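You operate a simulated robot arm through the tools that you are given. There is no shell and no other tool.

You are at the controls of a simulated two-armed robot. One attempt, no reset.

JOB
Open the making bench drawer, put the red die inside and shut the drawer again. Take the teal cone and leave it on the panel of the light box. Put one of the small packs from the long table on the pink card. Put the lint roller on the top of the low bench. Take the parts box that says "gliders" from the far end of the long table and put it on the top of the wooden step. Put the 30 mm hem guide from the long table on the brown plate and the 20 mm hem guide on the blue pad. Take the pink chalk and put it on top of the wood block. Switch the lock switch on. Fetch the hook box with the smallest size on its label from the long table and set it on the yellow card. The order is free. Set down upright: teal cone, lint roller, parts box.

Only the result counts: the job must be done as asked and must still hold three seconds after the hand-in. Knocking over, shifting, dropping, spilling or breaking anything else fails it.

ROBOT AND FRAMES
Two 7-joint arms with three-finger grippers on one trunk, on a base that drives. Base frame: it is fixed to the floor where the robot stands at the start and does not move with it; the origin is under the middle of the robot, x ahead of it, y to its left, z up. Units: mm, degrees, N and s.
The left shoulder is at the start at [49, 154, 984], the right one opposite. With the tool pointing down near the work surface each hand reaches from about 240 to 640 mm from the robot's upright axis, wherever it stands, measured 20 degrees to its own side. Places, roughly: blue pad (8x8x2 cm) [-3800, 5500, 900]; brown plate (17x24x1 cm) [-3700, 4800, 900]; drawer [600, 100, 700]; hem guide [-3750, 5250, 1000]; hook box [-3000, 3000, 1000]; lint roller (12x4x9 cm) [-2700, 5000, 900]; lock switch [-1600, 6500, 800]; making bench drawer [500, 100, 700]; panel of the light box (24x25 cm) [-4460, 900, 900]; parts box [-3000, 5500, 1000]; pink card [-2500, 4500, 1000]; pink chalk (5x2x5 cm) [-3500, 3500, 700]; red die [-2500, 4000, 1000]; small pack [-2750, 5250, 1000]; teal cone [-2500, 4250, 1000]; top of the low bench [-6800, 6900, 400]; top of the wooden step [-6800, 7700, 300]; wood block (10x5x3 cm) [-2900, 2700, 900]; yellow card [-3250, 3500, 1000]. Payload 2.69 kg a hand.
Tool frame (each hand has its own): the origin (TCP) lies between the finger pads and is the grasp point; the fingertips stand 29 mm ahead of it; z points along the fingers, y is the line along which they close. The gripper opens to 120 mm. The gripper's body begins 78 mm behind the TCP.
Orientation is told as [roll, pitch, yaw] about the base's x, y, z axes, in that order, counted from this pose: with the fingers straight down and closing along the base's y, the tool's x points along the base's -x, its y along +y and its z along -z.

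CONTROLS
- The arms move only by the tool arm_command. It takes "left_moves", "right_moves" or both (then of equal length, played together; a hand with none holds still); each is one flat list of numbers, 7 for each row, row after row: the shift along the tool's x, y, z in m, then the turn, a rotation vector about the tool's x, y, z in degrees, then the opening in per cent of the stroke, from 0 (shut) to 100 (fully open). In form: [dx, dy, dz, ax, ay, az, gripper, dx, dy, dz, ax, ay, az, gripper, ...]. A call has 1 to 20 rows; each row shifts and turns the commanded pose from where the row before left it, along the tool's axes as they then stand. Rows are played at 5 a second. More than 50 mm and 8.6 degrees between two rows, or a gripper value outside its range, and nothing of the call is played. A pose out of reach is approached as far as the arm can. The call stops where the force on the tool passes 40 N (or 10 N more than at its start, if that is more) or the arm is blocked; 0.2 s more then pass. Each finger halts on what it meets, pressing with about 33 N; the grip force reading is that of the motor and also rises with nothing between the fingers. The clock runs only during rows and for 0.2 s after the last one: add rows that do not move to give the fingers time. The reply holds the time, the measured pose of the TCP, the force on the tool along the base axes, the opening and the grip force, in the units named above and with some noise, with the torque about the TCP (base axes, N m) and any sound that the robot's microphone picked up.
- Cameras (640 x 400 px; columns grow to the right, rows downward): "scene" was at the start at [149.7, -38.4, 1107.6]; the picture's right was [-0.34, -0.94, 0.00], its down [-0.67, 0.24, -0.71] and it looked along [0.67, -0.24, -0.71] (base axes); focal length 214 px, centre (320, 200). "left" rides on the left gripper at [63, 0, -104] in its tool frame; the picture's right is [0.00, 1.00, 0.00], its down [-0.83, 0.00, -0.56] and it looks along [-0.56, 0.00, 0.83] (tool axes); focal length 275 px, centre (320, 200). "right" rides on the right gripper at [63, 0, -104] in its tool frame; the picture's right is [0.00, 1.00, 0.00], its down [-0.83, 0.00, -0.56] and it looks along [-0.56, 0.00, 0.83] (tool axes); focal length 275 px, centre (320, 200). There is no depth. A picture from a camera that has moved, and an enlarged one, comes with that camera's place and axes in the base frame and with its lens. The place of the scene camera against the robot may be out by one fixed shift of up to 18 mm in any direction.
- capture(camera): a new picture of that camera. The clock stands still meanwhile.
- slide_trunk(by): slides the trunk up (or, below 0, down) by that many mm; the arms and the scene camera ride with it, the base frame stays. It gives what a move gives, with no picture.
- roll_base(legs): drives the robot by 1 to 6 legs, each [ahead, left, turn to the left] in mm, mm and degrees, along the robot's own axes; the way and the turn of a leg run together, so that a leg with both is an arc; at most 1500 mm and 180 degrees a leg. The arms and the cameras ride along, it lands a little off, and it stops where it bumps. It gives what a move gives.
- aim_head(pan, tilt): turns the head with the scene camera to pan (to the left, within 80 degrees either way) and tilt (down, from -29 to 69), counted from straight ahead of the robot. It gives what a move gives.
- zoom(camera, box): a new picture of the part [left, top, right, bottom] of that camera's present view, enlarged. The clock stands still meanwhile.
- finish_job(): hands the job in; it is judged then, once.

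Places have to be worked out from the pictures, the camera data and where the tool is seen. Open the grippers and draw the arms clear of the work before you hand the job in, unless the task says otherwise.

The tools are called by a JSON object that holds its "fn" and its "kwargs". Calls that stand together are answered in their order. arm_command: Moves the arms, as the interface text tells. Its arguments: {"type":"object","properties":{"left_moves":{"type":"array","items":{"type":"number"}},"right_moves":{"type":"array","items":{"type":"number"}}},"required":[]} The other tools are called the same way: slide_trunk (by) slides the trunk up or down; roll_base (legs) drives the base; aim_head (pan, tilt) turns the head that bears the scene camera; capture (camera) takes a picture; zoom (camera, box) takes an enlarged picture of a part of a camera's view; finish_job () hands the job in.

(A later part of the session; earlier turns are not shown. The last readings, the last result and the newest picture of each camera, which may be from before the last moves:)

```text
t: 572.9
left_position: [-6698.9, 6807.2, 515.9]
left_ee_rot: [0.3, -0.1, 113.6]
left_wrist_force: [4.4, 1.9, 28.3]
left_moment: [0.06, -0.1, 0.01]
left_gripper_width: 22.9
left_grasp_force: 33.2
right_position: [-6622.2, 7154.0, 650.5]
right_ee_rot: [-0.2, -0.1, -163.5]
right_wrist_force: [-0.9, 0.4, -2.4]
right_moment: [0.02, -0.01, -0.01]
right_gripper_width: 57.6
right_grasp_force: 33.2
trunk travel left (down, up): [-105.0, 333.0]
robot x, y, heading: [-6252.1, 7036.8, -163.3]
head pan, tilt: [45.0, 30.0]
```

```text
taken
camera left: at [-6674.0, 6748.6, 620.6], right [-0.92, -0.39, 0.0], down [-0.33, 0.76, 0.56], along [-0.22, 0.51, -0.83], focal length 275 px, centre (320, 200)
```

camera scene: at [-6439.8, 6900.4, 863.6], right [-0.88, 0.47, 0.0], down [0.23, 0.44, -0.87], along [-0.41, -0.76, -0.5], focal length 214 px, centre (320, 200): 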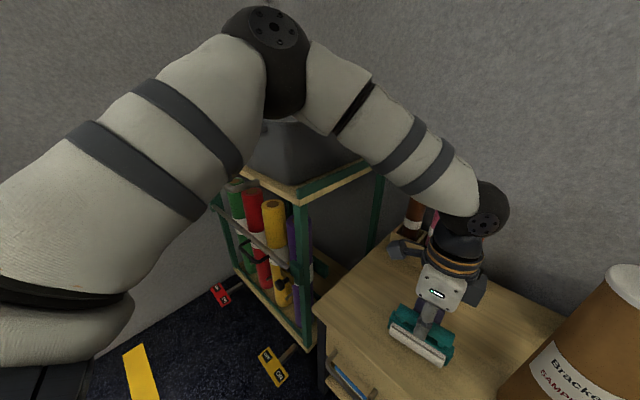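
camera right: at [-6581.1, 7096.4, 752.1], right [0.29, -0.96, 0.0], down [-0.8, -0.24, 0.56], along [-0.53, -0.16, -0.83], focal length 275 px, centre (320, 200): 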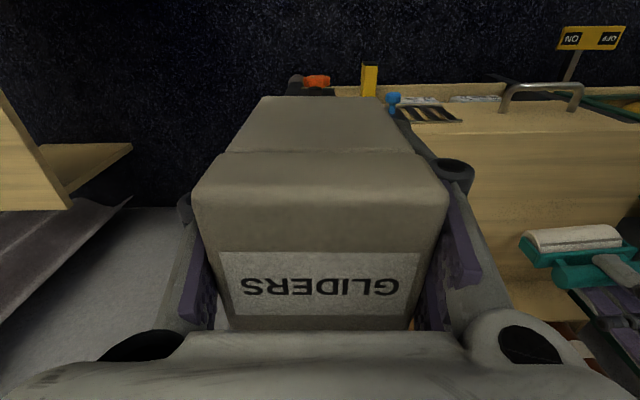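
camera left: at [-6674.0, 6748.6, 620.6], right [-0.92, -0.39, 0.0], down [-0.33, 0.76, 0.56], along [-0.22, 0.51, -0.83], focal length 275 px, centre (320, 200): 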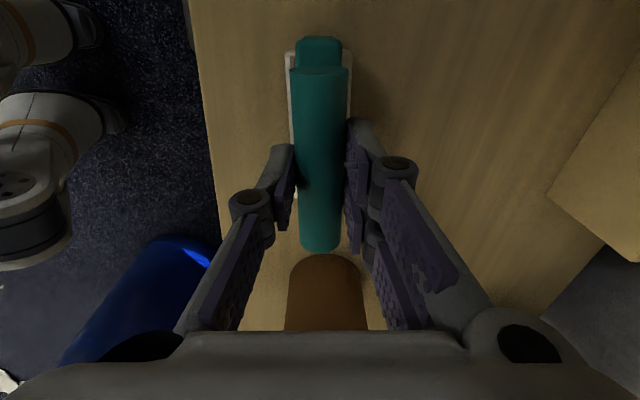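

The roller already rests on the bench (28 N at z 516, so the top is near z 426). I ease up 2 mm, open and check.

{"fn": "arm_command", "kwargs": {"left_moves": [0, 0, -0.002, 0, 0, 0, 8, 0, 0, 0, 0, 0, 0, 15, 0, 0, 0, 0, 0, 0, 25, 0, 0, 0, 0, 0, 0, 40, 0, 0, 0, 0, 0, 0, 50]}}

{"fn": "capture", "kwargs": {"camera": "left"}}

{"fn": "zoom", "kwargs": {"camera": "scene", "box": [340, 240, 500, 340]}}

```text
t: 574.1
left_position: [-6699.6, 6804.7, 515.7]
left_ee_rot: [0.1, 0.0, 113.4]
left_wrist_force: [0.3, -0.1, -0.6]
left_moment: [0.0, 0.01, 0.04]
left_gripper_width: 60.0
left_grasp_force: 0.0
right_position: [-6622.6, 7153.2, 648.1]
right_ee_rot: [-0.3, 0.0, -163.5]
right_wrist_force: [0.3, -0.1, -2.8]
right_moment: [0.02, 0.0, 0.0]
right_gripper_width: 57.7
right_grasp_force: 33.1
trunk travel left (down, up): [-105.0, 333.0]
robot x, y, heading: [-6249.4, 7037.2, -163.4]
head pan, tilt: [45.0, 30.0]
```

```text
taken
camera left: at [-6674.8, 6747.8, 620.0], right [-0.92, -0.39, 0.0], down [-0.33, 0.76, 0.56], along [-0.22, 0.51, -0.83], focal length 275 px, centre (320, 200)
```

left: 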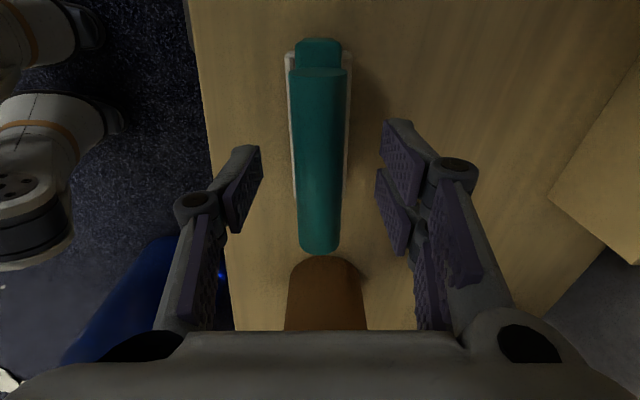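

```text
4.00 times, centred on (420, 290) of scene
camera zoom: at [-6441.6, 6899.7, 862.8], right [-0.88, 0.47, 0.0], down [0.24, 0.44, -0.87], along [-0.41, -0.76, -0.5], focal length 858 px, centre (-80, -160)
```

zoom: 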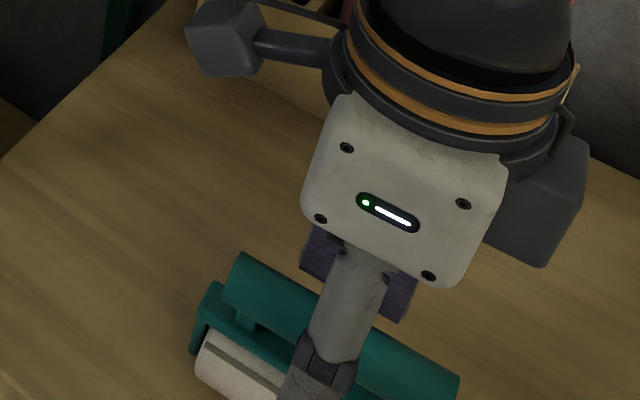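

The roller stands by itself, upright. I lift the left hand straight up and draw it back.

{"fn": "arm_command", "kwargs": {"left_moves": [0, 0, -0.02, 0, 0, 0, 55, 0, 0, -0.03, 0, 0, 0, 55, 0, 0, -0.03, 0, 0, 0, 60, 0, 0, -0.03, 0, 0, 0, 60, 0, -0.03, -0.01, 0, 0, 0, 60, 0, -0.035, 0, 0, 0, 0, 60, 0, -0.03, 0, 0, 0, 0, 60]}}

{"fn": "roll_base", "kwargs": {"legs": [[-250, 0, 0]]}}

{"fn": "aim_head", "kwargs": {"pan": 5, "tilt": 45}}

{"fn": "capture", "kwargs": {"camera": "scene"}}

```text
t: 575.7
left_position: [-6610.4, 6844.8, 633.7]
left_ee_rot: [0.0, 0.0, 113.5]
left_wrist_force: [0.5, -0.9, -0.3]
left_moment: [0.01, 0.01, 0.04]
left_gripper_width: 72.2
left_grasp_force: 0.0
right_position: [-6622.9, 7154.5, 647.4]
right_ee_rot: [-0.2, 0.0, -163.5]
right_wrist_force: [-0.6, -0.7, -2.5]
right_moment: [0.01, 0.03, 0.03]
right_gripper_width: 57.6
right_grasp_force: 32.5
trunk travel left (down, up): [-105.0, 333.0]
robot x, y, heading: [-6248.7, 7036.5, -163.3]
head pan, tilt: [45.0, 30.0]
```

```text
t: 577.5
left_position: [-6376.4, 6916.7, 634.4]
left_ee_rot: [0.1, 0.0, 113.3]
left_wrist_force: [-0.6, 0.6, 0.2]
left_moment: [0.0, -0.01, -0.01]
left_gripper_width: 72.2
left_grasp_force: 0.0
right_position: [-6386.1, 7225.7, 648.9]
right_ee_rot: [-0.4, 0.0, -163.6]
right_wrist_force: [-0.1, -0.1, -2.6]
right_moment: [-0.04, 0.04, -0.01]
right_gripper_width: 57.6
right_grasp_force: 33.1
trunk travel left (down, up): [-105.0, 333.0]
robot x, y, heading: [-6014.1, 7105.6, -163.4]
head pan, tilt: [45.0, 30.0]
```

```text
t: 578.6
left_position: [-6374.4, 6917.1, 633.7]
left_ee_rot: [-0.1, 0.0, 113.4]
left_wrist_force: [0.4, 0.2, -0.1]
left_moment: [0.01, -0.02, 0.01]
left_gripper_width: 72.0
left_grasp_force: 0.0
right_position: [-6387.1, 7224.9, 648.2]
right_ee_rot: [-0.3, 0.0, -163.6]
right_wrist_force: [-0.5, 0.3, -2.6]
right_moment: [-0.01, -0.01, -0.02]
right_gripper_width: 57.6
right_grasp_force: 33.2
trunk travel left (down, up): [-105.0, 333.0]
robot x, y, heading: [-6016.2, 7101.9, -163.1]
head pan, tilt: [5.0, 45.0]
```

```text
taken
camera scene: at [-6238.1, 7020.9, 840.2], right [-0.37, 0.93, 0.0], down [0.66, 0.26, -0.71], along [-0.66, -0.26, -0.71], focal length 214 px, centre (320, 200)
```

scene: 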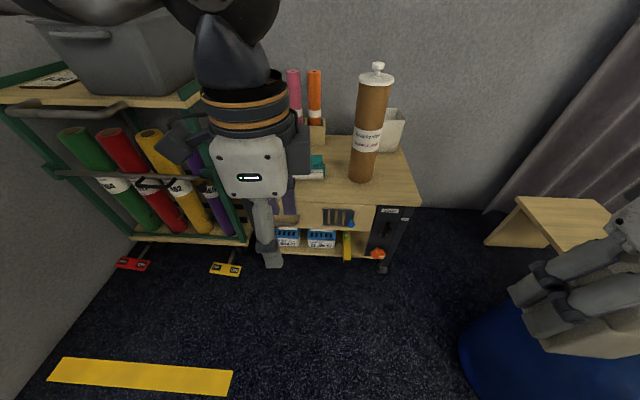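

The lint roller is placed. Now the parts box: I raise the trunk a bit and drive around the drum to the north side of the wooden step.

{"fn": "slide_trunk", "kwargs": {"by": 120}}

{"fn": "roll_base", "kwargs": {"legs": [[-200, 0, 0]]}}

{"fn": "aim_head", "kwargs": {"pan": -40, "tilt": 25}}

{"fn": "capture", "kwargs": {"camera": "scene"}}

{"fn": "aim_head", "kwargs": {"pan": 5, "tilt": 35}}

{"fn": "capture", "kwargs": {"camera": "scene"}}

```text
t: 580.1
left_position: [-6375.9, 6916.7, 753.5]
left_ee_rot: [-0.2, 0.0, 113.2]
left_wrist_force: [1.0, -0.3, -0.6]
left_moment: [-0.01, 0.01, -0.04]
left_gripper_width: 71.8
left_grasp_force: 0.1
right_position: [-6386.9, 7225.3, 767.8]
right_ee_rot: [-0.3, 0.0, -163.7]
right_wrist_force: [1.0, 0.4, -2.5]
right_moment: [0.02, 0.01, 0.03]
right_gripper_width: 57.7
right_grasp_force: 32.7
trunk travel left (down, up): [-225.0, 213.0]
robot x, y, heading: [-6017.5, 7104.7, -163.5]
head pan, tilt: [5.0, 45.0]
```

```text
t: 581.7
left_position: [-6183.8, 6973.2, 753.7]
left_ee_rot: [0.0, 0.0, 113.4]
left_wrist_force: [0.8, 0.2, 0.0]
left_moment: [-0.01, 0.03, -0.01]
left_gripper_width: 71.8
left_grasp_force: 0.2
right_position: [-6196.7, 7281.6, 769.0]
right_ee_rot: [-0.3, 0.0, -163.5]
right_wrist_force: [0.6, -0.2, -2.5]
right_moment: [0.02, 0.03, 0.0]
right_gripper_width: 57.8
right_grasp_force: 33.2
trunk travel left (down, up): [-225.0, 213.0]
robot x, y, heading: [-5822.0, 7160.4, -163.2]
head pan, tilt: [5.0, 45.0]
```

```text
t: 582.8
left_position: [-6185.6, 6973.7, 754.0]
left_ee_rot: [-0.1, -0.1, 113.5]
left_wrist_force: [-0.1, -0.5, 0.5]
left_moment: [0.02, 0.01, -0.02]
left_gripper_width: 72.0
left_grasp_force: 0.0
right_position: [-6195.2, 7281.2, 768.9]
right_ee_rot: [-0.3, -0.1, -163.5]
right_wrist_force: [-0.3, 0.4, -1.8]
right_moment: [0.0, -0.01, 0.02]
right_gripper_width: 57.4
right_grasp_force: 33.3
trunk travel left (down, up): [-225.0, 213.0]
robot x, y, heading: [-5821.9, 7167.3, -163.1]
head pan, tilt: [-40.0, 25.0]
```

```text
taken
camera scene: at [-6016.2, 7156.6, 1004.3], right [0.39, 0.92, 0.0], down [0.39, -0.17, -0.91], along [-0.83, 0.36, -0.42], focal length 214 px, centre (320, 200)
```

scene: 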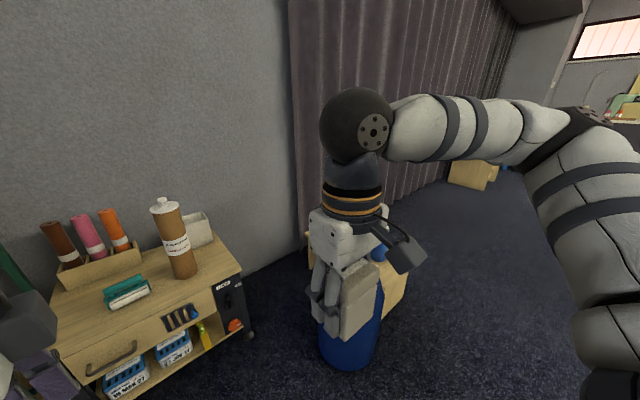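

```text
t: 583.9
left_position: [-6183.8, 6974.0, 754.2]
left_ee_rot: [0.0, 0.1, 113.4]
left_wrist_force: [0.1, -0.9, -0.8]
left_moment: [-0.04, -0.02, 0.02]
left_gripper_width: 71.8
left_grasp_force: 0.1
right_position: [-6196.1, 7282.6, 768.4]
right_ee_rot: [-0.3, 0.0, -163.5]
right_wrist_force: [0.1, 0.2, -3.0]
right_moment: [0.02, 0.03, 0.01]
right_gripper_width: 58.0
right_grasp_force: 33.4
trunk travel left (down, up): [-225.0, 213.0]
robot x, y, heading: [-5821.6, 7164.4, -163.3]
head pan, tilt: [5.0, 35.0]
```

```text
taken
camera scene: at [-6013.3, 7087.7, 988.6], right [-0.37, 0.93, 0.0], down [0.53, 0.21, -0.82], along [-0.76, -0.3, -0.57], focal length 214 px, centre (320, 200)
```

scene: 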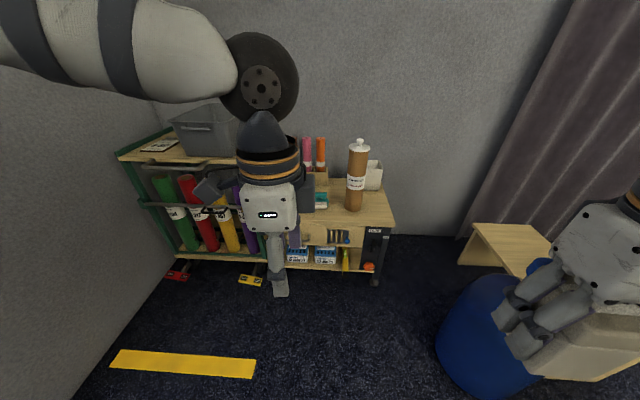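

The lint roller stands upright on the low bench. I slide north 1.4 m past the drum, then turn to face south toward the step.

{"fn": "roll_base", "kwargs": {"legs": [[0, -1400, 0], [0, 0, 90]]}}

{"fn": "aim_head", "kwargs": {"pan": -45, "tilt": 30}}

{"fn": "capture", "kwargs": {"camera": "scene"}}

{"fn": "aim_head", "kwargs": {"pan": 0, "tilt": 30}}

{"fn": "capture", "kwargs": {"camera": "scene"}}

```text
t: 598.6
left_position: [-6031.6, 8130.6, 754.5]
left_ee_rot: [0.0, 0.0, -157.7]
left_wrist_force: [0.4, 0.6, 0.0]
left_moment: [0.02, -0.02, -0.01]
left_gripper_width: 72.1
left_grasp_force: 0.1
right_position: [-6340.6, 8123.9, 768.5]
right_ee_rot: [-0.3, 0.0, -74.6]
right_wrist_force: [0.9, 0.1, -2.4]
right_moment: [-0.01, 0.02, 0.01]
right_gripper_width: 57.6
right_grasp_force: 33.6
trunk travel left (down, up): [-225.0, 213.0]
robot x, y, heading: [-6215.1, 8491.6, -73.9]
head pan, tilt: [5.0, 35.0]
```

```text
t: 599.7
left_position: [-6031.5, 8131.8, 753.8]
left_ee_rot: [0.0, 0.0, -157.6]
left_wrist_force: [1.1, 1.2, 0.0]
left_moment: [0.02, 0.05, 0.05]
left_gripper_width: 72.0
left_grasp_force: 0.1
right_position: [-6340.5, 8124.4, 768.1]
right_ee_rot: [-0.3, 0.0, -74.5]
right_wrist_force: [-0.6, 0.6, -2.7]
right_moment: [0.01, 0.0, -0.03]
right_gripper_width: 57.6
right_grasp_force: 33.0
trunk travel left (down, up): [-225.0, 213.0]
robot x, y, heading: [-6217.1, 8496.6, -74.0]
head pan, tilt: [-45.0, 30.0]
```

```text
taken
camera scene: at [-6231.1, 8297.8, 996.3], right [-0.87, 0.49, 0.0], down [0.24, 0.44, -0.87], along [-0.42, -0.76, -0.5], focal length 214 px, centre (320, 200)
```

scene: 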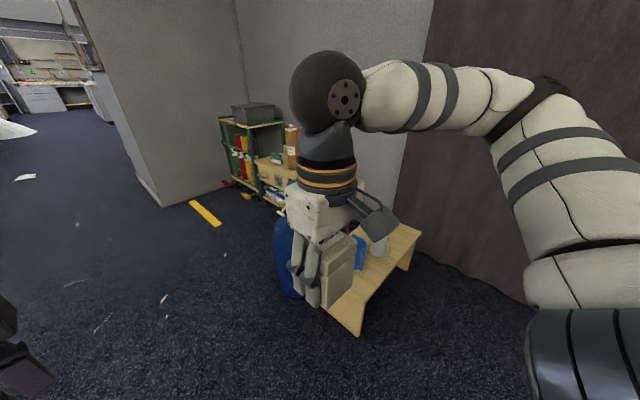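

```text
t: 600.9
left_position: [-6032.4, 8130.3, 753.1]
left_ee_rot: [0.1, 0.0, -157.6]
left_wrist_force: [-0.3, 0.3, 0.6]
left_moment: [-0.02, -0.01, 0.01]
left_gripper_width: 72.2
left_grasp_force: 0.1
right_position: [-6340.4, 8124.6, 767.4]
right_ee_rot: [-0.4, 0.0, -74.5]
right_wrist_force: [0.0, -0.2, -1.5]
right_moment: [-0.03, -0.02, -0.02]
right_gripper_width: 57.6
right_grasp_force: 32.4
trunk travel left (down, up): [-225.0, 213.0]
robot x, y, heading: [-6218.4, 8494.4, -74.4]
head pan, tilt: [0.0, 30.0]
```

```text
taken
camera scene: at [-6162.5, 8289.8, 996.3], right [-0.96, -0.27, 0.0], down [-0.14, 0.48, -0.87], along [0.24, -0.83, -0.5], focal length 214 px, centre (320, 200)
```

scene: 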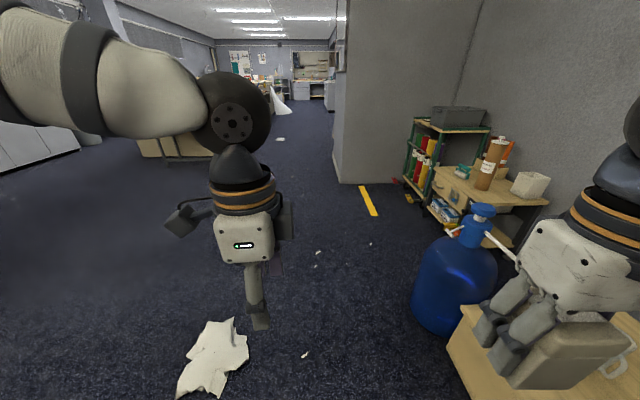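

The step lies to my right-front with a mug near its middle; its west part is free. I slide right 680 mm and look at it from above.

{"fn": "roll_base", "kwargs": {"legs": [[0, -680, 1.0]]}}

{"fn": "aim_head", "kwargs": {"pan": -15, "tilt": 50}}

{"fn": "capture", "kwargs": {"camera": "scene"}}

{"fn": "capture", "kwargs": {"camera": "right"}}

{"fn": "capture", "kwargs": {"camera": "left"}}

```text
t: 606.5
left_position: [-6667.8, 7944.2, 754.0]
left_ee_rot: [0.0, 0.0, -156.1]
left_wrist_force: [0.0, -0.2, -0.5]
left_moment: [-0.01, -0.01, -0.03]
left_gripper_width: 72.1
left_grasp_force: 0.0
right_position: [-6976.8, 7929.6, 768.9]
right_ee_rot: [-0.4, -0.1, -73.0]
right_wrist_force: [0.8, 0.4, -2.7]
right_moment: [-0.02, 0.0, 0.0]
right_gripper_width: 57.7
right_grasp_force: 33.1
trunk travel left (down, up): [-225.0, 213.0]
robot x, y, heading: [-6862.5, 8304.3, -72.7]
head pan, tilt: [0.0, 30.0]
```

```text
t: 607.3
left_position: [-6668.0, 7944.0, 753.5]
left_ee_rot: [0.0, 0.1, -156.1]
left_wrist_force: [0.6, 0.1, 0.4]
left_moment: [0.01, 0.01, 0.0]
left_gripper_width: 71.9
left_grasp_force: 0.0
right_position: [-6977.6, 7929.5, 768.1]
right_ee_rot: [-0.3, 0.1, -72.9]
right_wrist_force: [-0.2, 0.5, -3.4]
right_moment: [-0.01, -0.03, -0.07]
right_gripper_width: 57.6
right_grasp_force: 33.0
trunk travel left (down, up): [-225.0, 213.0]
robot x, y, heading: [-6866.2, 8305.2, -73.0]
head pan, tilt: [-15.0, 50.0]
```

```text
taken
camera scene: at [-6827.1, 8108.6, 966.9], right [-1.0, -0.04, 0.0], down [-0.03, 0.77, -0.64], along [0.03, -0.64, -0.77], focal length 214 px, centre (320, 200)
```

scene: 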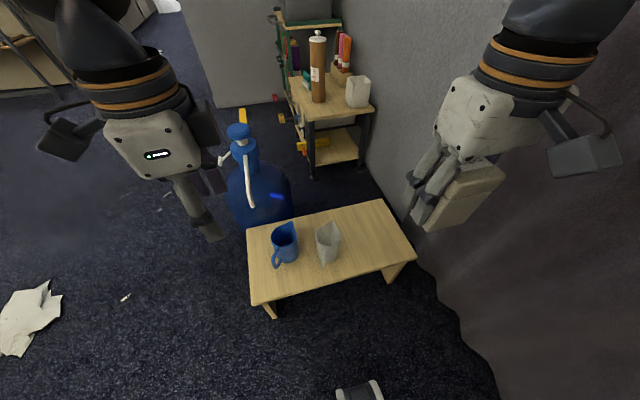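

```text
taken
camera right: at [-6994.6, 7989.5, 872.0], right [0.95, 0.3, 0.0], down [0.25, -0.79, 0.56], along [0.16, -0.53, -0.83], focal length 275 px, centre (320, 200)
```

right: 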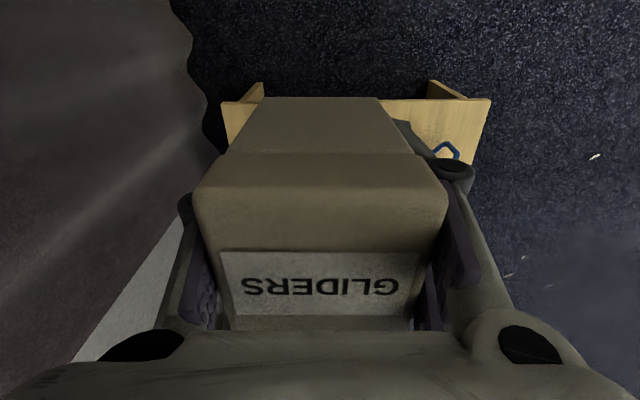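

```text
taken
camera left: at [-6610.8, 7969.4, 858.3], right [0.4, -0.92, 0.0], down [-0.76, -0.33, 0.56], along [-0.51, -0.22, -0.83], focal length 275 px, centre (320, 200)
```

left: 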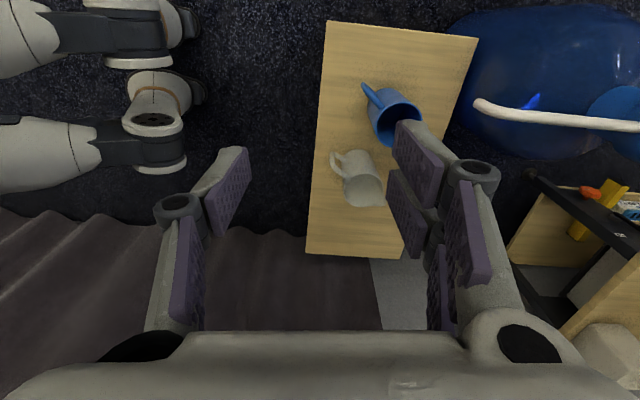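

The step's top spans u -4544…-4005, v 9281…9530 with a mug and a jug in its middle and east; the west part is free. I draw the left hand back, shift the base 85 mm right and 55 mm ahead.

{"fn": "arm_command", "kwargs": {"left_moves": [0.015, -0.035, 0, 0, 0, 0, 72, 0.015, -0.035, 0, 0, 0, 0, 72, 0.015, -0.03, 0, 0, 0, 0, 72]}}

{"fn": "roll_base", "kwargs": {"legs": [[55, -85, 0]]}}

{"fn": "slide_trunk", "kwargs": {"by": -150}}

{"fn": "capture", "kwargs": {"camera": "scene"}}

{"fn": "capture", "kwargs": {"camera": "right"}}

```text
t: 608.1
left_position: [-6669.3, 8054.2, 754.3]
left_ee_rot: [0.0, -0.1, -156.0]
left_wrist_force: [-0.7, 0.5, -0.3]
left_moment: [0.0, 0.02, -0.02]
left_gripper_width: 86.2
left_grasp_force: 0.1
right_position: [-6975.8, 7928.2, 768.6]
right_ee_rot: [-0.3, 0.0, -72.9]
right_wrist_force: [0.5, 0.6, -2.7]
right_moment: [0.0, 0.03, 0.01]
right_gripper_width: 57.4
right_grasp_force: 33.0
trunk travel left (down, up): [-225.0, 213.0]
robot x, y, heading: [-6862.0, 8302.7, -72.6]
head pan, tilt: [-15.0, 50.0]
```

```text
t: 609.2
left_position: [-6698.4, 8015.0, 754.3]
left_ee_rot: [0.1, -0.4, -155.8]
left_wrist_force: [-0.2, 0.4, 0.3]
left_moment: [-0.01, 0.01, -0.01]
left_gripper_width: 86.5
left_grasp_force: 0.1
right_position: [-7005.6, 7888.9, 772.3]
right_ee_rot: [-0.7, -0.2, -72.5]
right_wrist_force: [-0.1, 1.2, -2.6]
right_moment: [0.02, 0.0, 0.02]
right_gripper_width: 57.6
right_grasp_force: 32.7
trunk travel left (down, up): [-225.0, 213.0]
robot x, y, heading: [-6898.9, 8258.7, -72.6]
head pan, tilt: [-15.0, 50.0]
stopped in leg 1: the robot was blocked; the commanded pose is now the measured one
```

```text
t: 611.0
left_position: [-6694.0, 8018.6, 604.9]
left_ee_rot: [0.3, -1.0, -155.9]
left_wrist_force: [0.7, -0.1, 0.5]
left_moment: [0.0, 0.02, -0.01]
left_gripper_width: 86.5
left_grasp_force: 0.1
right_position: [-7001.3, 7894.0, 623.9]
right_ee_rot: [-1.4, -0.5, -72.6]
right_wrist_force: [0.2, -0.1, -1.5]
right_moment: [-0.06, 0.03, -0.04]
right_gripper_width: 57.7
right_grasp_force: 33.3
trunk travel left (down, up): [-75.0, 363.0]
robot x, y, heading: [-6895.5, 8255.3, -72.6]
head pan, tilt: [-15.0, 50.0]
```

```text
taken
camera scene: at [-6835.1, 8023.4, 800.5], right [-1.0, -0.04, 0.01], down [-0.04, 0.76, -0.65], along [0.02, -0.65, -0.76], focal length 214 px, centre (320, 200)
```

scene: 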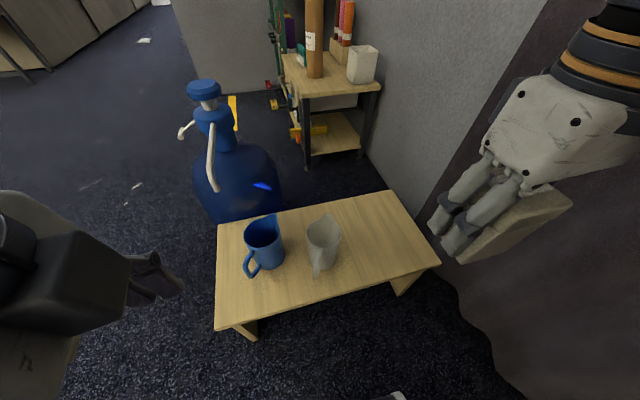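

```text
taken
camera right: at [-7018.8, 7954.7, 728.2], right [0.95, 0.3, -0.02], down [0.26, -0.78, 0.56], along [0.15, -0.54, -0.83], focal length 275 px, centre (320, 200)
```

right: 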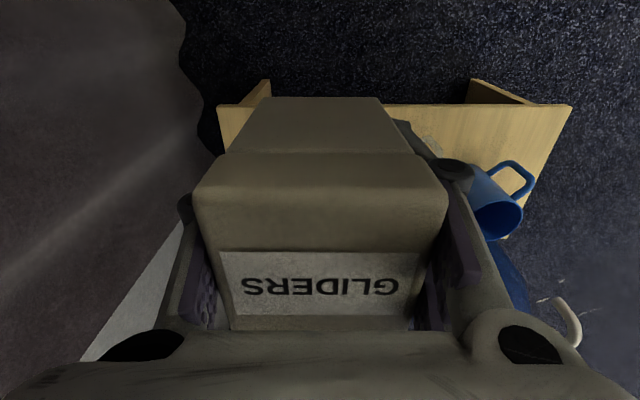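

The base bumped (my right elbow touched the curtain), so I back away to the left, turn right 20 degrees and come in from the north-east instead.

{"fn": "roll_base", "kwargs": {"legs": [[0, 115, 0]]}}

{"fn": "arm_command", "kwargs": {"left_moves": [0, 0, -0.03, 0, 1.0, 0, 86, 0, 0, -0.03, 0, 0, 0, 86], "right_moves": [0, 0, 0, 0.7, 0, 0, 38, 0, 0, 0, 0.7, 0, 0, 38]}}

{"fn": "roll_base", "kwargs": {"legs": [[0, 0, -20], [110, 40, 0]]}}

{"fn": "capture", "kwargs": {"camera": "scene"}}

{"fn": "capture", "kwargs": {"camera": "right"}}

```text
t: 612.5
left_position: [-6594.0, 8044.8, 603.8]
left_ee_rot: [-0.1, 0.1, -155.7]
left_wrist_force: [-0.1, 0.9, -0.5]
left_moment: [0.02, 0.05, 0.01]
left_gripper_width: 86.7
left_grasp_force: 0.2
right_position: [-6903.7, 7918.4, 618.8]
right_ee_rot: [-0.3, 0.1, -72.6]
right_wrist_force: [-0.1, 0.0, -2.4]
right_moment: [0.0, 0.0, -0.01]
right_gripper_width: 57.6
right_grasp_force: 33.0
trunk travel left (down, up): [-75.0, 363.0]
robot x, y, heading: [-6787.4, 8292.2, -72.8]
head pan, tilt: [-15.0, 50.0]
```

```text
t: 613.1
left_position: [-6593.7, 8042.5, 665.5]
left_ee_rot: [-0.1, 1.1, -155.8]
left_wrist_force: [-0.1, 0.2, 1.1]
left_moment: [-0.03, 0.02, 0.0]
left_gripper_width: 103.2
left_grasp_force: 0.1
right_position: [-6903.1, 7918.3, 617.9]
right_ee_rot: [-1.7, 0.2, -72.7]
right_wrist_force: [1.2, 0.5, -2.5]
right_moment: [-0.03, 0.05, 0.02]
right_gripper_width: 57.6
right_grasp_force: 33.0
trunk travel left (down, up): [-75.0, 363.0]
robot x, y, heading: [-6790.2, 8291.4, -72.5]
head pan, tilt: [-15.0, 50.0]
```

```text
t: 615.4
left_position: [-6656.7, 7879.7, 665.4]
left_ee_rot: [-0.1, 1.0, -175.8]
left_wrist_force: [0.0, 0.0, -0.3]
left_moment: [0.0, 0.0, 0.05]
left_gripper_width: 103.4
left_grasp_force: 0.0
right_position: [-6989.0, 7867.9, 619.0]
right_ee_rot: [-1.7, 0.1, -92.6]
right_wrist_force: [0.8, 1.2, -2.3]
right_moment: [0.0, 0.0, -0.02]
right_gripper_width: 57.6
right_grasp_force: 33.1
trunk travel left (down, up): [-75.0, 363.0]
robot x, y, heading: [-6756.7, 8180.0, -92.3]
head pan, tilt: [-15.0, 50.0]
```

```text
taken
camera scene: at [-6786.8, 7930.9, 798.3], right [-0.95, 0.3, 0.0], down [0.23, 0.73, -0.64], along [-0.19, -0.61, -0.77], focal length 214 px, centre (320, 200)
```

scene: 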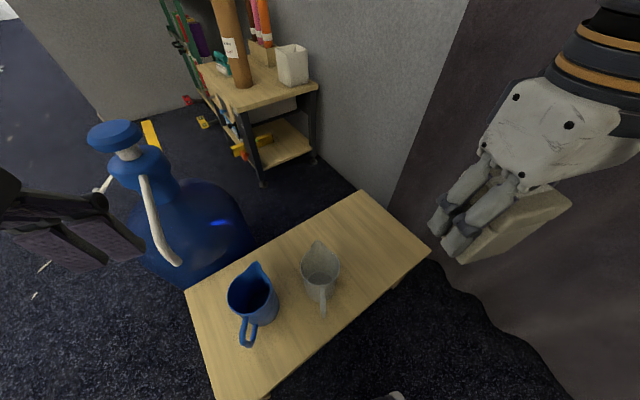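

```text
taken
camera right: at [-6983.0, 7930.7, 721.8], right [1.0, -0.04, -0.03], down [-0.02, -0.83, 0.55], along [-0.05, -0.55, -0.83], focal length 275 px, centre (320, 200)
```

right: 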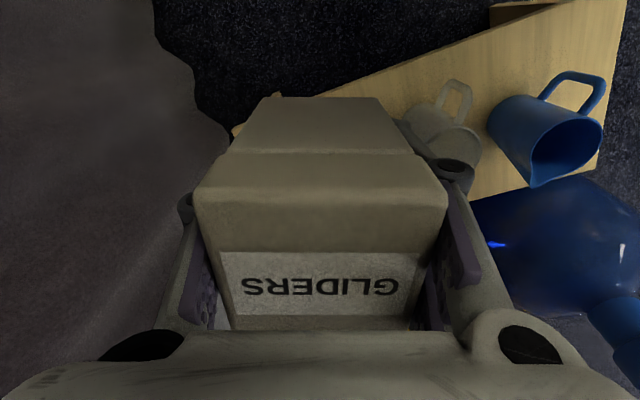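

In place. I level the right hand and move the box 163 mm ahead over the step's free west part, lowering to z 540.

{"fn": "arm_command", "kwargs": {"right_moves": [0, 0, 0, -1.7, 0, 0, 38, -0.0406, 0.0071, 0.02, 0, 0, 0, 38, -0.0406, 0.0071, 0.02, 0, 0, 0, 38, -0.0406, 0.0071, 0.02, 0, 0, 0, 38, -0.0406, 0.0071, 0.02, 0, 0, 0, 38, 0, 0, 0, 0, 0, 0, 38]}}

{"fn": "capture", "kwargs": {"camera": "scene"}}

{"fn": "capture", "kwargs": {"camera": "right"}}

```text
t: 616.8
left_position: [-6657.1, 7879.9, 664.6]
left_ee_rot: [-0.1, 1.1, -175.8]
left_wrist_force: [-0.1, -0.6, 0.1]
left_moment: [-0.01, -0.02, 0.02]
left_gripper_width: 103.1
left_grasp_force: 0.2
right_position: [-6969.9, 7703.8, 538.1]
right_ee_rot: [0.0, 0.1, -92.7]
right_wrist_force: [0.5, -0.1, -2.6]
right_moment: [0.03, -0.02, 0.03]
right_gripper_width: 57.7
right_grasp_force: 32.8
trunk travel left (down, up): [-75.0, 363.0]
robot x, y, heading: [-6756.6, 8184.9, -92.8]
head pan, tilt: [-15.0, 50.0]
```

```text
taken
camera scene: at [-6786.8, 7930.8, 798.3], right [-0.95, 0.3, 0.0], down [0.23, 0.73, -0.64], along [-0.19, -0.61, -0.77], focal length 214 px, centre (320, 200)
```

scene: 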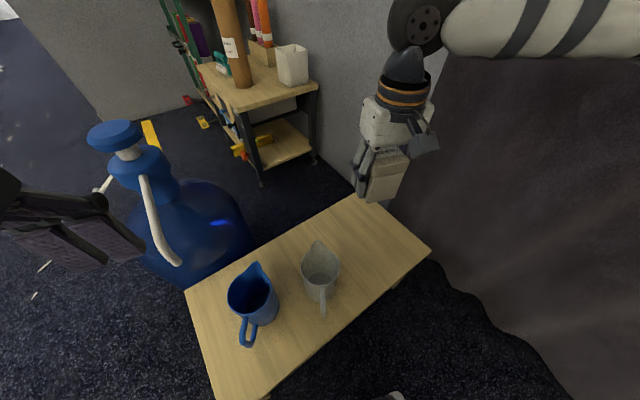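

```text
taken
camera right: at [-6966.7, 7767.0, 641.5], right [1.0, -0.04, 0.0], down [-0.03, -0.83, 0.55], along [-0.02, -0.55, -0.83], focal length 275 px, centre (320, 200)
```

right: 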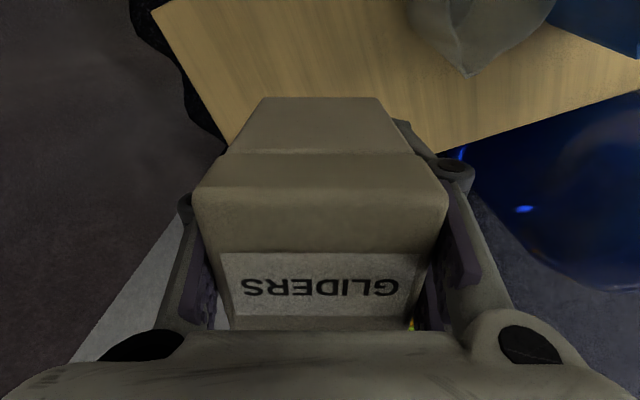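

The box is over the free west part (about 140 mm from the west edge, 125 mm from the south edge, well clear of the jug). I lower it 150 mm and re-check.

{"fn": "arm_command", "kwargs": {"right_moves": [0, 0, 0.04, 0, 0, 0, 38, 0, 0, 0.04, 0, 0, 0, 38, 0, 0, 0.035, 0, 0, 0, 38, 0, 0, 0.035, 0, 0, 0, 38, 0, 0, 0, 0, 0, 0, 38]}}

{"fn": "capture", "kwargs": {"camera": "scene"}}

{"fn": "capture", "kwargs": {"camera": "right"}}

```text
t: 618.0
left_position: [-6657.3, 7879.8, 664.5]
left_ee_rot: [-0.2, 1.1, -175.7]
left_wrist_force: [-0.4, -0.3, -0.3]
left_moment: [0.02, 0.02, 0.04]
left_gripper_width: 103.3
left_grasp_force: 0.0
right_position: [-6967.6, 7706.1, 388.1]
right_ee_rot: [-0.1, 0.0, -92.7]
right_wrist_force: [0.7, -1.0, -2.7]
right_moment: [0.05, 0.01, -0.02]
right_gripper_width: 57.8
right_grasp_force: 33.3
trunk travel left (down, up): [-75.0, 363.0]
robot x, y, heading: [-6756.5, 8180.9, -92.4]
head pan, tilt: [-15.0, 50.0]
```

```text
taken
camera scene: at [-6786.8, 7930.8, 798.3], right [-0.95, 0.3, 0.0], down [0.23, 0.73, -0.64], along [-0.19, -0.61, -0.77], focal length 214 px, centre (320, 200)
```

scene: 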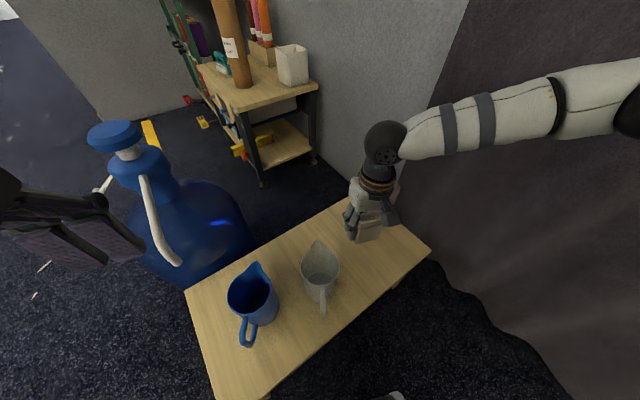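

```text
taken
camera right: at [-6964.6, 7768.4, 491.5], right [1.0, -0.04, 0.0], down [-0.03, -0.83, 0.55], along [-0.02, -0.55, -0.83], focal length 275 px, centre (320, 200)
```

right: 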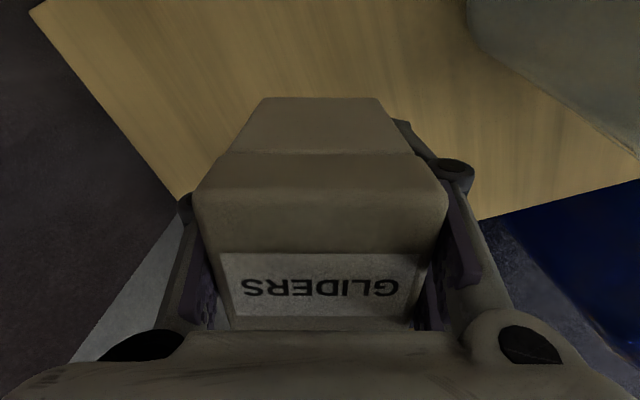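

The box is about 40 mm above the step. I lower on in small steps until contact.

{"fn": "arm_command", "kwargs": {"right_moves": [0, 0, 0.008, 0, 0, 0, 38, 0, 0, 0.008, 0, 0, 0, 38, 0, 0, 0, 0, 0, 0, 38]}}

{"fn": "arm_command", "kwargs": {"right_moves": [0, 0, 0.005, 0, 0, 0, 38, 0, 0, 0.004, 0, 0, 0, 38, 0, 0, 0, 0, 0, 0, 38]}}

{"fn": "arm_command", "kwargs": {"right_moves": [0, 0, 0.003, 0, 0, 0, 38, 0, 0, 0.003, 0, 0, 0, 38, 0, 0, 0, 0, 0, 0, 38]}}

{"fn": "capture", "kwargs": {"camera": "scene"}}

```text
t: 618.8
left_position: [-6657.4, 7880.8, 665.5]
left_ee_rot: [-0.1, 1.2, -175.8]
left_wrist_force: [0.0, -0.2, 0.2]
left_moment: [0.06, 0.03, 0.0]
left_gripper_width: 103.2
left_grasp_force: 0.0
right_position: [-6966.9, 7704.1, 371.5]
right_ee_rot: [0.0, 0.0, -92.6]
right_wrist_force: [0.5, 0.7, -2.3]
right_moment: [-0.02, 0.01, 0.02]
right_gripper_width: 57.3
right_grasp_force: 33.0
trunk travel left (down, up): [-75.0, 363.0]
robot x, y, heading: [-6755.0, 8181.2, -92.6]
head pan, tilt: [-15.0, 50.0]
```

```text
t: 619.6
left_position: [-6658.0, 7879.5, 665.0]
left_ee_rot: [-0.1, 1.2, -175.7]
left_wrist_force: [0.1, 0.7, -0.3]
left_moment: [-0.02, 0.03, 0.01]
left_gripper_width: 103.3
left_grasp_force: 0.0
right_position: [-6968.4, 7704.6, 362.2]
right_ee_rot: [0.0, 0.1, -92.7]
right_wrist_force: [-0.7, 0.4, -3.7]
right_moment: [-0.01, -0.01, 0.0]
right_gripper_width: 57.5
right_grasp_force: 33.0
trunk travel left (down, up): [-75.0, 363.0]
robot x, y, heading: [-6753.6, 8178.4, -92.3]
head pan, tilt: [-15.0, 50.0]
```

```text
t: 620.4
left_position: [-6656.7, 7880.8, 665.2]
left_ee_rot: [-0.1, 1.1, -175.7]
left_wrist_force: [0.2, -0.1, 0.6]
left_moment: [0.01, 0.03, 0.0]
left_gripper_width: 103.5
left_grasp_force: 0.1
right_position: [-6968.7, 7705.1, 358.3]
right_ee_rot: [0.0, 0.1, -92.6]
right_wrist_force: [-0.4, -0.3, -2.9]
right_moment: [-0.01, 0.02, -0.01]
right_gripper_width: 57.9
right_grasp_force: 33.1
trunk travel left (down, up): [-75.0, 363.0]
robot x, y, heading: [-6753.6, 8180.5, -92.6]
head pan, tilt: [-15.0, 50.0]
```

```text
taken
camera scene: at [-6786.8, 7930.8, 798.3], right [-0.95, 0.3, 0.0], down [0.23, 0.73, -0.64], along [-0.19, -0.61, -0.77], focal length 214 px, centre (320, 200)
```

scene: 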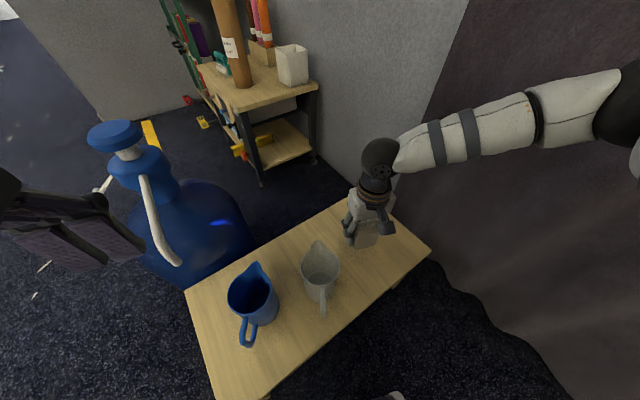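

Still free; I continue in 2–3 mm steps.

{"fn": "arm_command", "kwargs": {"right_moves": [0, 0, 0.003, 0, 0, 0, 38, 0, 0, 0.002, 0, 0, 0, 38, 0, 0, 0, 0, 0, 0, 38]}}

{"fn": "arm_command", "kwargs": {"right_moves": [0, 0, 0.003, 0, 0, 0, 38, 0, 0, 0.002, 0, 0, 0, 38, 0, 0, 0, 0, 0, 0, 38]}}

{"fn": "arm_command", "kwargs": {"right_moves": [0, 0, 0.003, 0, 0, 0, 38, 0, 0, 0.002, 0, 0, 0, 38, 0, 0, 0, 0, 0, 0, 38]}}

```text
t: 621.2
left_position: [-6656.2, 7879.9, 665.1]
left_ee_rot: [-0.1, 1.1, -175.7]
left_wrist_force: [-0.7, 0.3, 0.2]
left_moment: [0.01, -0.01, -0.02]
left_gripper_width: 103.1
left_grasp_force: 0.1
right_position: [-6968.7, 7704.2, 351.5]
right_ee_rot: [0.1, 0.1, -92.5]
right_wrist_force: [-0.1, -0.1, -2.0]
right_moment: [0.0, 0.0, 0.01]
right_gripper_width: 57.6
right_grasp_force: 33.0
trunk travel left (down, up): [-75.0, 363.0]
robot x, y, heading: [-6756.2, 8179.7, -92.4]
head pan, tilt: [-15.0, 50.0]
```

```text
t: 622.0
left_position: [-6656.9, 7879.6, 665.5]
left_ee_rot: [-0.2, 1.1, -175.8]
left_wrist_force: [0.2, -0.2, -0.6]
left_moment: [0.04, 0.02, 0.02]
left_gripper_width: 103.2
left_grasp_force: 0.1
right_position: [-6968.1, 7704.2, 346.7]
right_ee_rot: [-0.1, 0.2, -92.7]
right_wrist_force: [-0.7, 0.3, -1.8]
right_moment: [0.0, -0.03, 0.0]
right_gripper_width: 57.8
right_grasp_force: 32.7
trunk travel left (down, up): [-75.0, 363.0]
robot x, y, heading: [-6750.5, 8186.8, -92.6]
head pan, tilt: [-15.0, 50.0]
```

```text
t: 622.8
left_position: [-6656.8, 7880.3, 663.8]
left_ee_rot: [-0.1, 1.0, -175.9]
left_wrist_force: [0.6, -0.6, 0.8]
left_moment: [-0.02, 0.04, 0.01]
left_gripper_width: 103.3
left_grasp_force: 0.1
right_position: [-6967.7, 7704.4, 341.4]
right_ee_rot: [0.0, 0.0, -92.6]
right_wrist_force: [0.0, -0.1, -3.2]
right_moment: [0.01, 0.03, -0.02]
right_gripper_width: 57.6
right_grasp_force: 33.4
trunk travel left (down, up): [-75.0, 363.0]
robot x, y, heading: [-6753.8, 8183.6, -92.4]
head pan, tilt: [-15.0, 50.0]
```

No contact yet at z 341; I keep on lowering.

{"fn": "arm_command", "kwargs": {"right_moves": [0, 0, 0.003, 0, 0, 0, 38, 0, 0, 0.002, 0, 0, 0, 38, 0, 0, 0, 0, 0, 0, 38]}}

{"fn": "arm_command", "kwargs": {"right_moves": [0, 0, 0.003, 0, 0, 0, 38, 0, 0, 0.002, 0, 0, 0, 38, 0, 0, 0, 0, 0, 0, 38]}}

{"fn": "arm_command", "kwargs": {"right_moves": [0, 0, 0.003, 0, 0, 0, 38, 0, 0, 0.002, 0, 0, 0, 38, 0, 0, 0, 0, 0, 0, 38]}}

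{"fn": "zoom", "kwargs": {"camera": "scene", "box": [280, 150, 440, 250]}}

```text
t: 623.6
left_position: [-6657.0, 7879.4, 664.8]
left_ee_rot: [-0.1, 1.1, -175.8]
left_wrist_force: [-0.4, 0.5, 0.6]
left_moment: [0.02, -0.03, 0.01]
left_gripper_width: 103.3
left_grasp_force: 0.0
right_position: [-6968.0, 7704.9, 337.8]
right_ee_rot: [0.0, 0.0, -92.7]
right_wrist_force: [-0.1, -0.1, -3.2]
right_moment: [0.06, 0.0, -0.03]
right_gripper_width: 57.6
right_grasp_force: 33.2
trunk travel left (down, up): [-75.0, 363.0]
robot x, y, heading: [-6754.5, 8176.1, -92.7]
head pan, tilt: [-15.0, 50.0]
```

```text
t: 624.4
left_position: [-6656.1, 7880.0, 664.7]
left_ee_rot: [-0.1, 1.1, -175.8]
left_wrist_force: [0.5, -0.1, -0.3]
left_moment: [0.0, 0.02, 0.0]
left_gripper_width: 103.4
left_grasp_force: 0.0
right_position: [-6968.7, 7705.7, 330.7]
right_ee_rot: [0.0, 0.0, -92.6]
right_wrist_force: [-0.1, 0.3, -1.9]
right_moment: [-0.01, 0.01, 0.02]
right_gripper_width: 57.7
right_grasp_force: 33.4
trunk travel left (down, up): [-75.0, 363.0]
robot x, y, heading: [-6755.1, 8183.4, -92.5]
head pan, tilt: [-15.0, 50.0]
```

```text
t: 625.2
left_position: [-6656.1, 7880.4, 664.9]
left_ee_rot: [-0.1, 1.0, -175.8]
left_wrist_force: [0.2, -0.3, 0.1]
left_moment: [0.0, 0.01, 0.0]
left_gripper_width: 103.1
left_grasp_force: 0.0
right_position: [-6969.5, 7706.3, 328.5]
right_ee_rot: [0.1, 0.1, -92.5]
right_wrist_force: [-0.4, -0.2, -2.2]
right_moment: [0.0, 0.03, 0.0]
right_gripper_width: 57.4
right_grasp_force: 33.0
trunk travel left (down, up): [-75.0, 363.0]
robot x, y, heading: [-6752.8, 8179.7, -92.6]
head pan, tilt: [-15.0, 50.0]
```

```text
4.00 times, centred on (360, 200) of scene
camera zoom: at [-6786.8, 7930.8, 798.3], right [-0.95, 0.3, 0.0], down [0.23, 0.73, -0.64], along [-0.19, -0.61, -0.77], focal length 858 px, centre (160, 200)
```

zoom: 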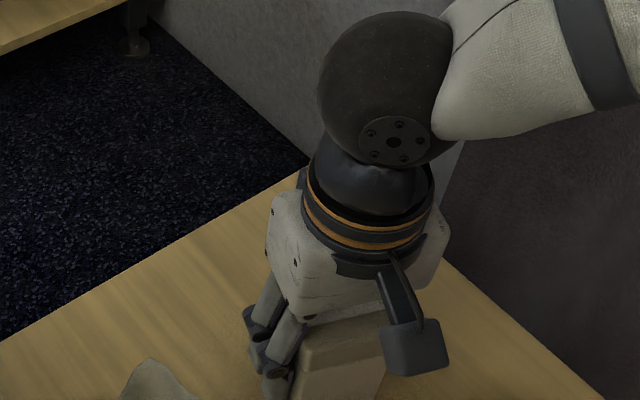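

Box bottom near z 290 and still free; I continue stepping down.

{"fn": "arm_command", "kwargs": {"right_moves": [0, 0, 0.003, 0, 0, 0, 38, 0, 0, 0.002, 0, 0, 0, 38, 0, 0, 0, 0, 0, 0, 38]}}

{"fn": "arm_command", "kwargs": {"right_moves": [0, 0, 0.003, 0, 0, 0, 38, 0, 0, 0.002, 0, 0, 0, 38, 0, 0, 0, 0, 0, 0, 38]}}

{"fn": "arm_command", "kwargs": {"right_moves": [0, 0, 0.003, 0, 0, 0, 38, 0, 0, 0.002, 0, 0, 0, 38, 0, 0, 0, 0, 0, 0, 38]}}

{"fn": "arm_command", "kwargs": {"right_moves": [0, 0, 0.003, 0, 0, 0, 38, 0, 0, 0.002, 0, 0, 0, 38, 0, 0, 0, 0, 0, 0, 38]}}

```text
t: 626.0
left_position: [-6657.3, 7880.9, 664.8]
left_ee_rot: [-0.1, 1.1, -175.7]
left_wrist_force: [0.1, 0.1, -0.6]
left_moment: [0.01, 0.0, 0.0]
left_gripper_width: 103.3
left_grasp_force: 0.0
right_position: [-6969.5, 7705.3, 321.1]
right_ee_rot: [-0.1, 0.0, -92.6]
right_wrist_force: [0.5, 0.3, -2.6]
right_moment: [0.0, 0.04, 0.02]
right_gripper_width: 57.6
right_grasp_force: 32.1
trunk travel left (down, up): [-75.0, 363.0]
robot x, y, heading: [-6757.7, 8179.7, -92.6]
head pan, tilt: [-15.0, 50.0]
```

```text
t: 626.8
left_position: [-6656.3, 7879.5, 665.0]
left_ee_rot: [-0.1, 1.1, -175.8]
left_wrist_force: [-0.6, 0.6, 0.7]
left_moment: [-0.01, 0.03, -0.01]
left_gripper_width: 103.2
left_grasp_force: 0.0
right_position: [-6968.2, 7707.2, 316.5]
right_ee_rot: [0.0, 0.1, -92.6]
right_wrist_force: [-0.1, 0.0, -1.4]
right_moment: [-0.01, 0.01, -0.01]
right_gripper_width: 57.7
right_grasp_force: 32.7
trunk travel left (down, up): [-75.0, 363.0]
robot x, y, heading: [-6755.0, 8179.6, -92.3]
head pan, tilt: [-15.0, 50.0]
```

```text
t: 627.5
left_position: [-6656.7, 7881.2, 665.5]
left_ee_rot: [0.0, 1.0, -175.9]
left_wrist_force: [-0.4, 0.7, 0.0]
left_moment: [-0.01, 0.01, -0.01]
left_gripper_width: 103.1
left_grasp_force: 0.2
right_position: [-6968.4, 7705.6, 316.1]
right_ee_rot: [0.0, -0.1, -92.7]
right_wrist_force: [-1.4, 8.0, 23.8]
right_moment: [-0.19, 0.36, -0.04]
right_gripper_width: 57.9
right_grasp_force: 32.4
trunk travel left (down, up): [-75.0, 363.0]
robot x, y, heading: [-6752.5, 8183.1, -92.3]
head pan, tilt: [-15.0, 50.0]
stopped in row 3 (right hand): the force on the tool passed its limit at 43 N (the readings are from after the stop); the commanded pose is now the measured one
```

```text
t: 627.8
left_position: [-6657.5, 7880.8, 665.2]
left_ee_rot: [0.0, 0.9, -176.0]
left_wrist_force: [0.4, 0.0, 0.0]
left_moment: [0.0, -0.01, 0.01]
left_gripper_width: 103.4
left_grasp_force: 0.1
right_position: [-6967.8, 7704.9, 315.2]
right_ee_rot: [0.1, -0.3, -92.7]
right_wrist_force: [-0.7, 7.8, 22.9]
right_moment: [0.19, 0.36, -0.05]
right_gripper_width: 57.5
right_grasp_force: 32.9
trunk travel left (down, up): [-75.0, 363.0]
robot x, y, heading: [-6758.5, 8182.7, -92.6]
head pan, tilt: [-15.0, 50.0]
stopped in row 1 (right hand): the force on the tool passed its limit at 43 N (the readings are from after the stop); the commanded pose is now the measured one
```

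Contact: the box stands on the step (top near z 278). I ease up, open slowly and check.

{"fn": "arm_command", "kwargs": {"right_moves": [0, 0, -0.0015, 0, 0, 0, 40, 0, 0, 0, 0, 0, 0, 50, 0, 0, 0, 0, 0, 0, 58, 0, 0, 0, 0, 0, 0, 66, 0, 0, 0, 0, 0, 0, 66]}}

{"fn": "capture", "kwargs": {"camera": "right"}}

{"fn": "capture", "kwargs": {"camera": "scene"}}

```text
t: 629.0
left_position: [-6657.6, 7880.4, 664.7]
left_ee_rot: [-0.1, 1.1, -175.9]
left_wrist_force: [-0.5, -0.1, 0.0]
left_moment: [-0.04, 0.0, 0.04]
left_gripper_width: 103.2
left_grasp_force: 0.1
right_position: [-6968.6, 7704.3, 315.8]
right_ee_rot: [0.1, -0.2, -92.7]
right_wrist_force: [0.0, 0.6, 0.4]
right_moment: [-0.01, -0.01, -0.01]
right_gripper_width: 79.1
right_grasp_force: 0.0
trunk travel left (down, up): [-75.0, 363.0]
robot x, y, heading: [-6756.7, 8180.1, -92.6]
head pan, tilt: [-15.0, 50.0]
```

```text
taken
camera right: at [-6964.9, 7768.0, 418.9], right [1.0, -0.04, 0.0], down [-0.04, -0.83, 0.56], along [-0.02, -0.56, -0.83], focal length 275 px, centre (320, 200)
```

right: 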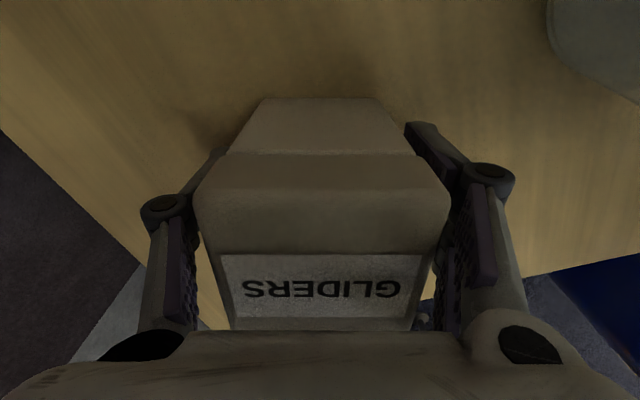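

```text
taken
camera scene: at [-6787.1, 7931.3, 798.3], right [-0.95, 0.3, 0.0], down [0.23, 0.73, -0.64], along [-0.19, -0.61, -0.77], focal length 214 px, centre (320, 200)
```

scene: 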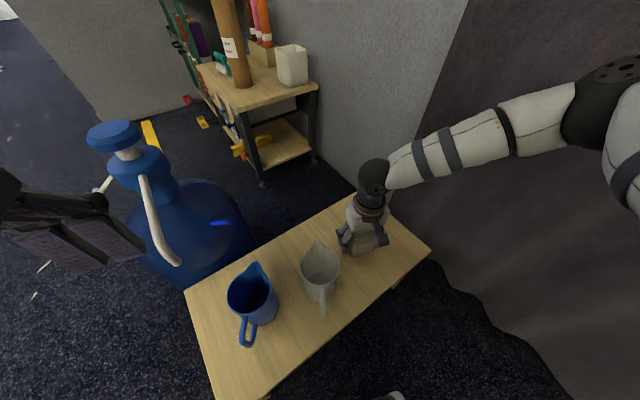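

The box stands free. I open wider so the fingers clear the lid on the way up, then rise straight up.

{"fn": "arm_command", "kwargs": {"right_moves": [0, 0, 0, 0, 0, 0, 80, 0, 0, 0, 0, 0, 0, 90, 0, 0, 0, 0, 0, 0, 90]}}

{"fn": "capture", "kwargs": {"camera": "right"}}

```text
t: 629.8
left_position: [-6656.8, 7879.9, 664.8]
left_ee_rot: [-0.1, 1.1, -176.0]
left_wrist_force: [0.4, -0.5, 0.1]
left_moment: [-0.01, -0.02, 0.01]
left_gripper_width: 103.1
left_grasp_force: 0.0
right_position: [-6968.3, 7705.0, 316.4]
right_ee_rot: [0.2, -0.2, -92.6]
right_wrist_force: [0.1, 0.8, -0.3]
right_moment: [-0.01, 0.0, 0.01]
right_gripper_width: 108.0
right_grasp_force: 0.1
trunk travel left (down, up): [-75.0, 363.0]
robot x, y, heading: [-6754.9, 8179.1, -92.8]
head pan, tilt: [-15.0, 50.0]
```

```text
taken
camera right: at [-6964.9, 7768.0, 418.9], right [1.0, -0.04, 0.0], down [-0.04, -0.83, 0.56], along [-0.02, -0.56, -0.83], focal length 275 px, centre (320, 200)
```

right: 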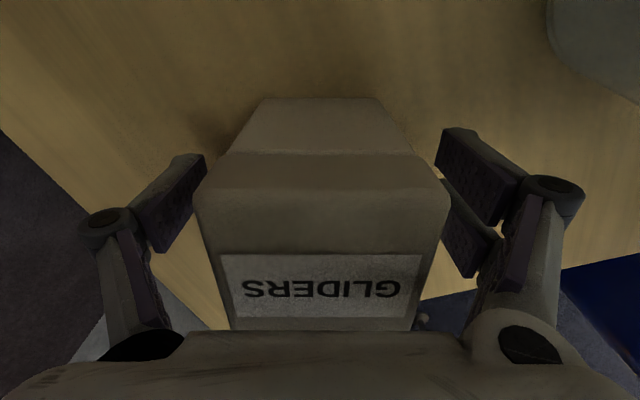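

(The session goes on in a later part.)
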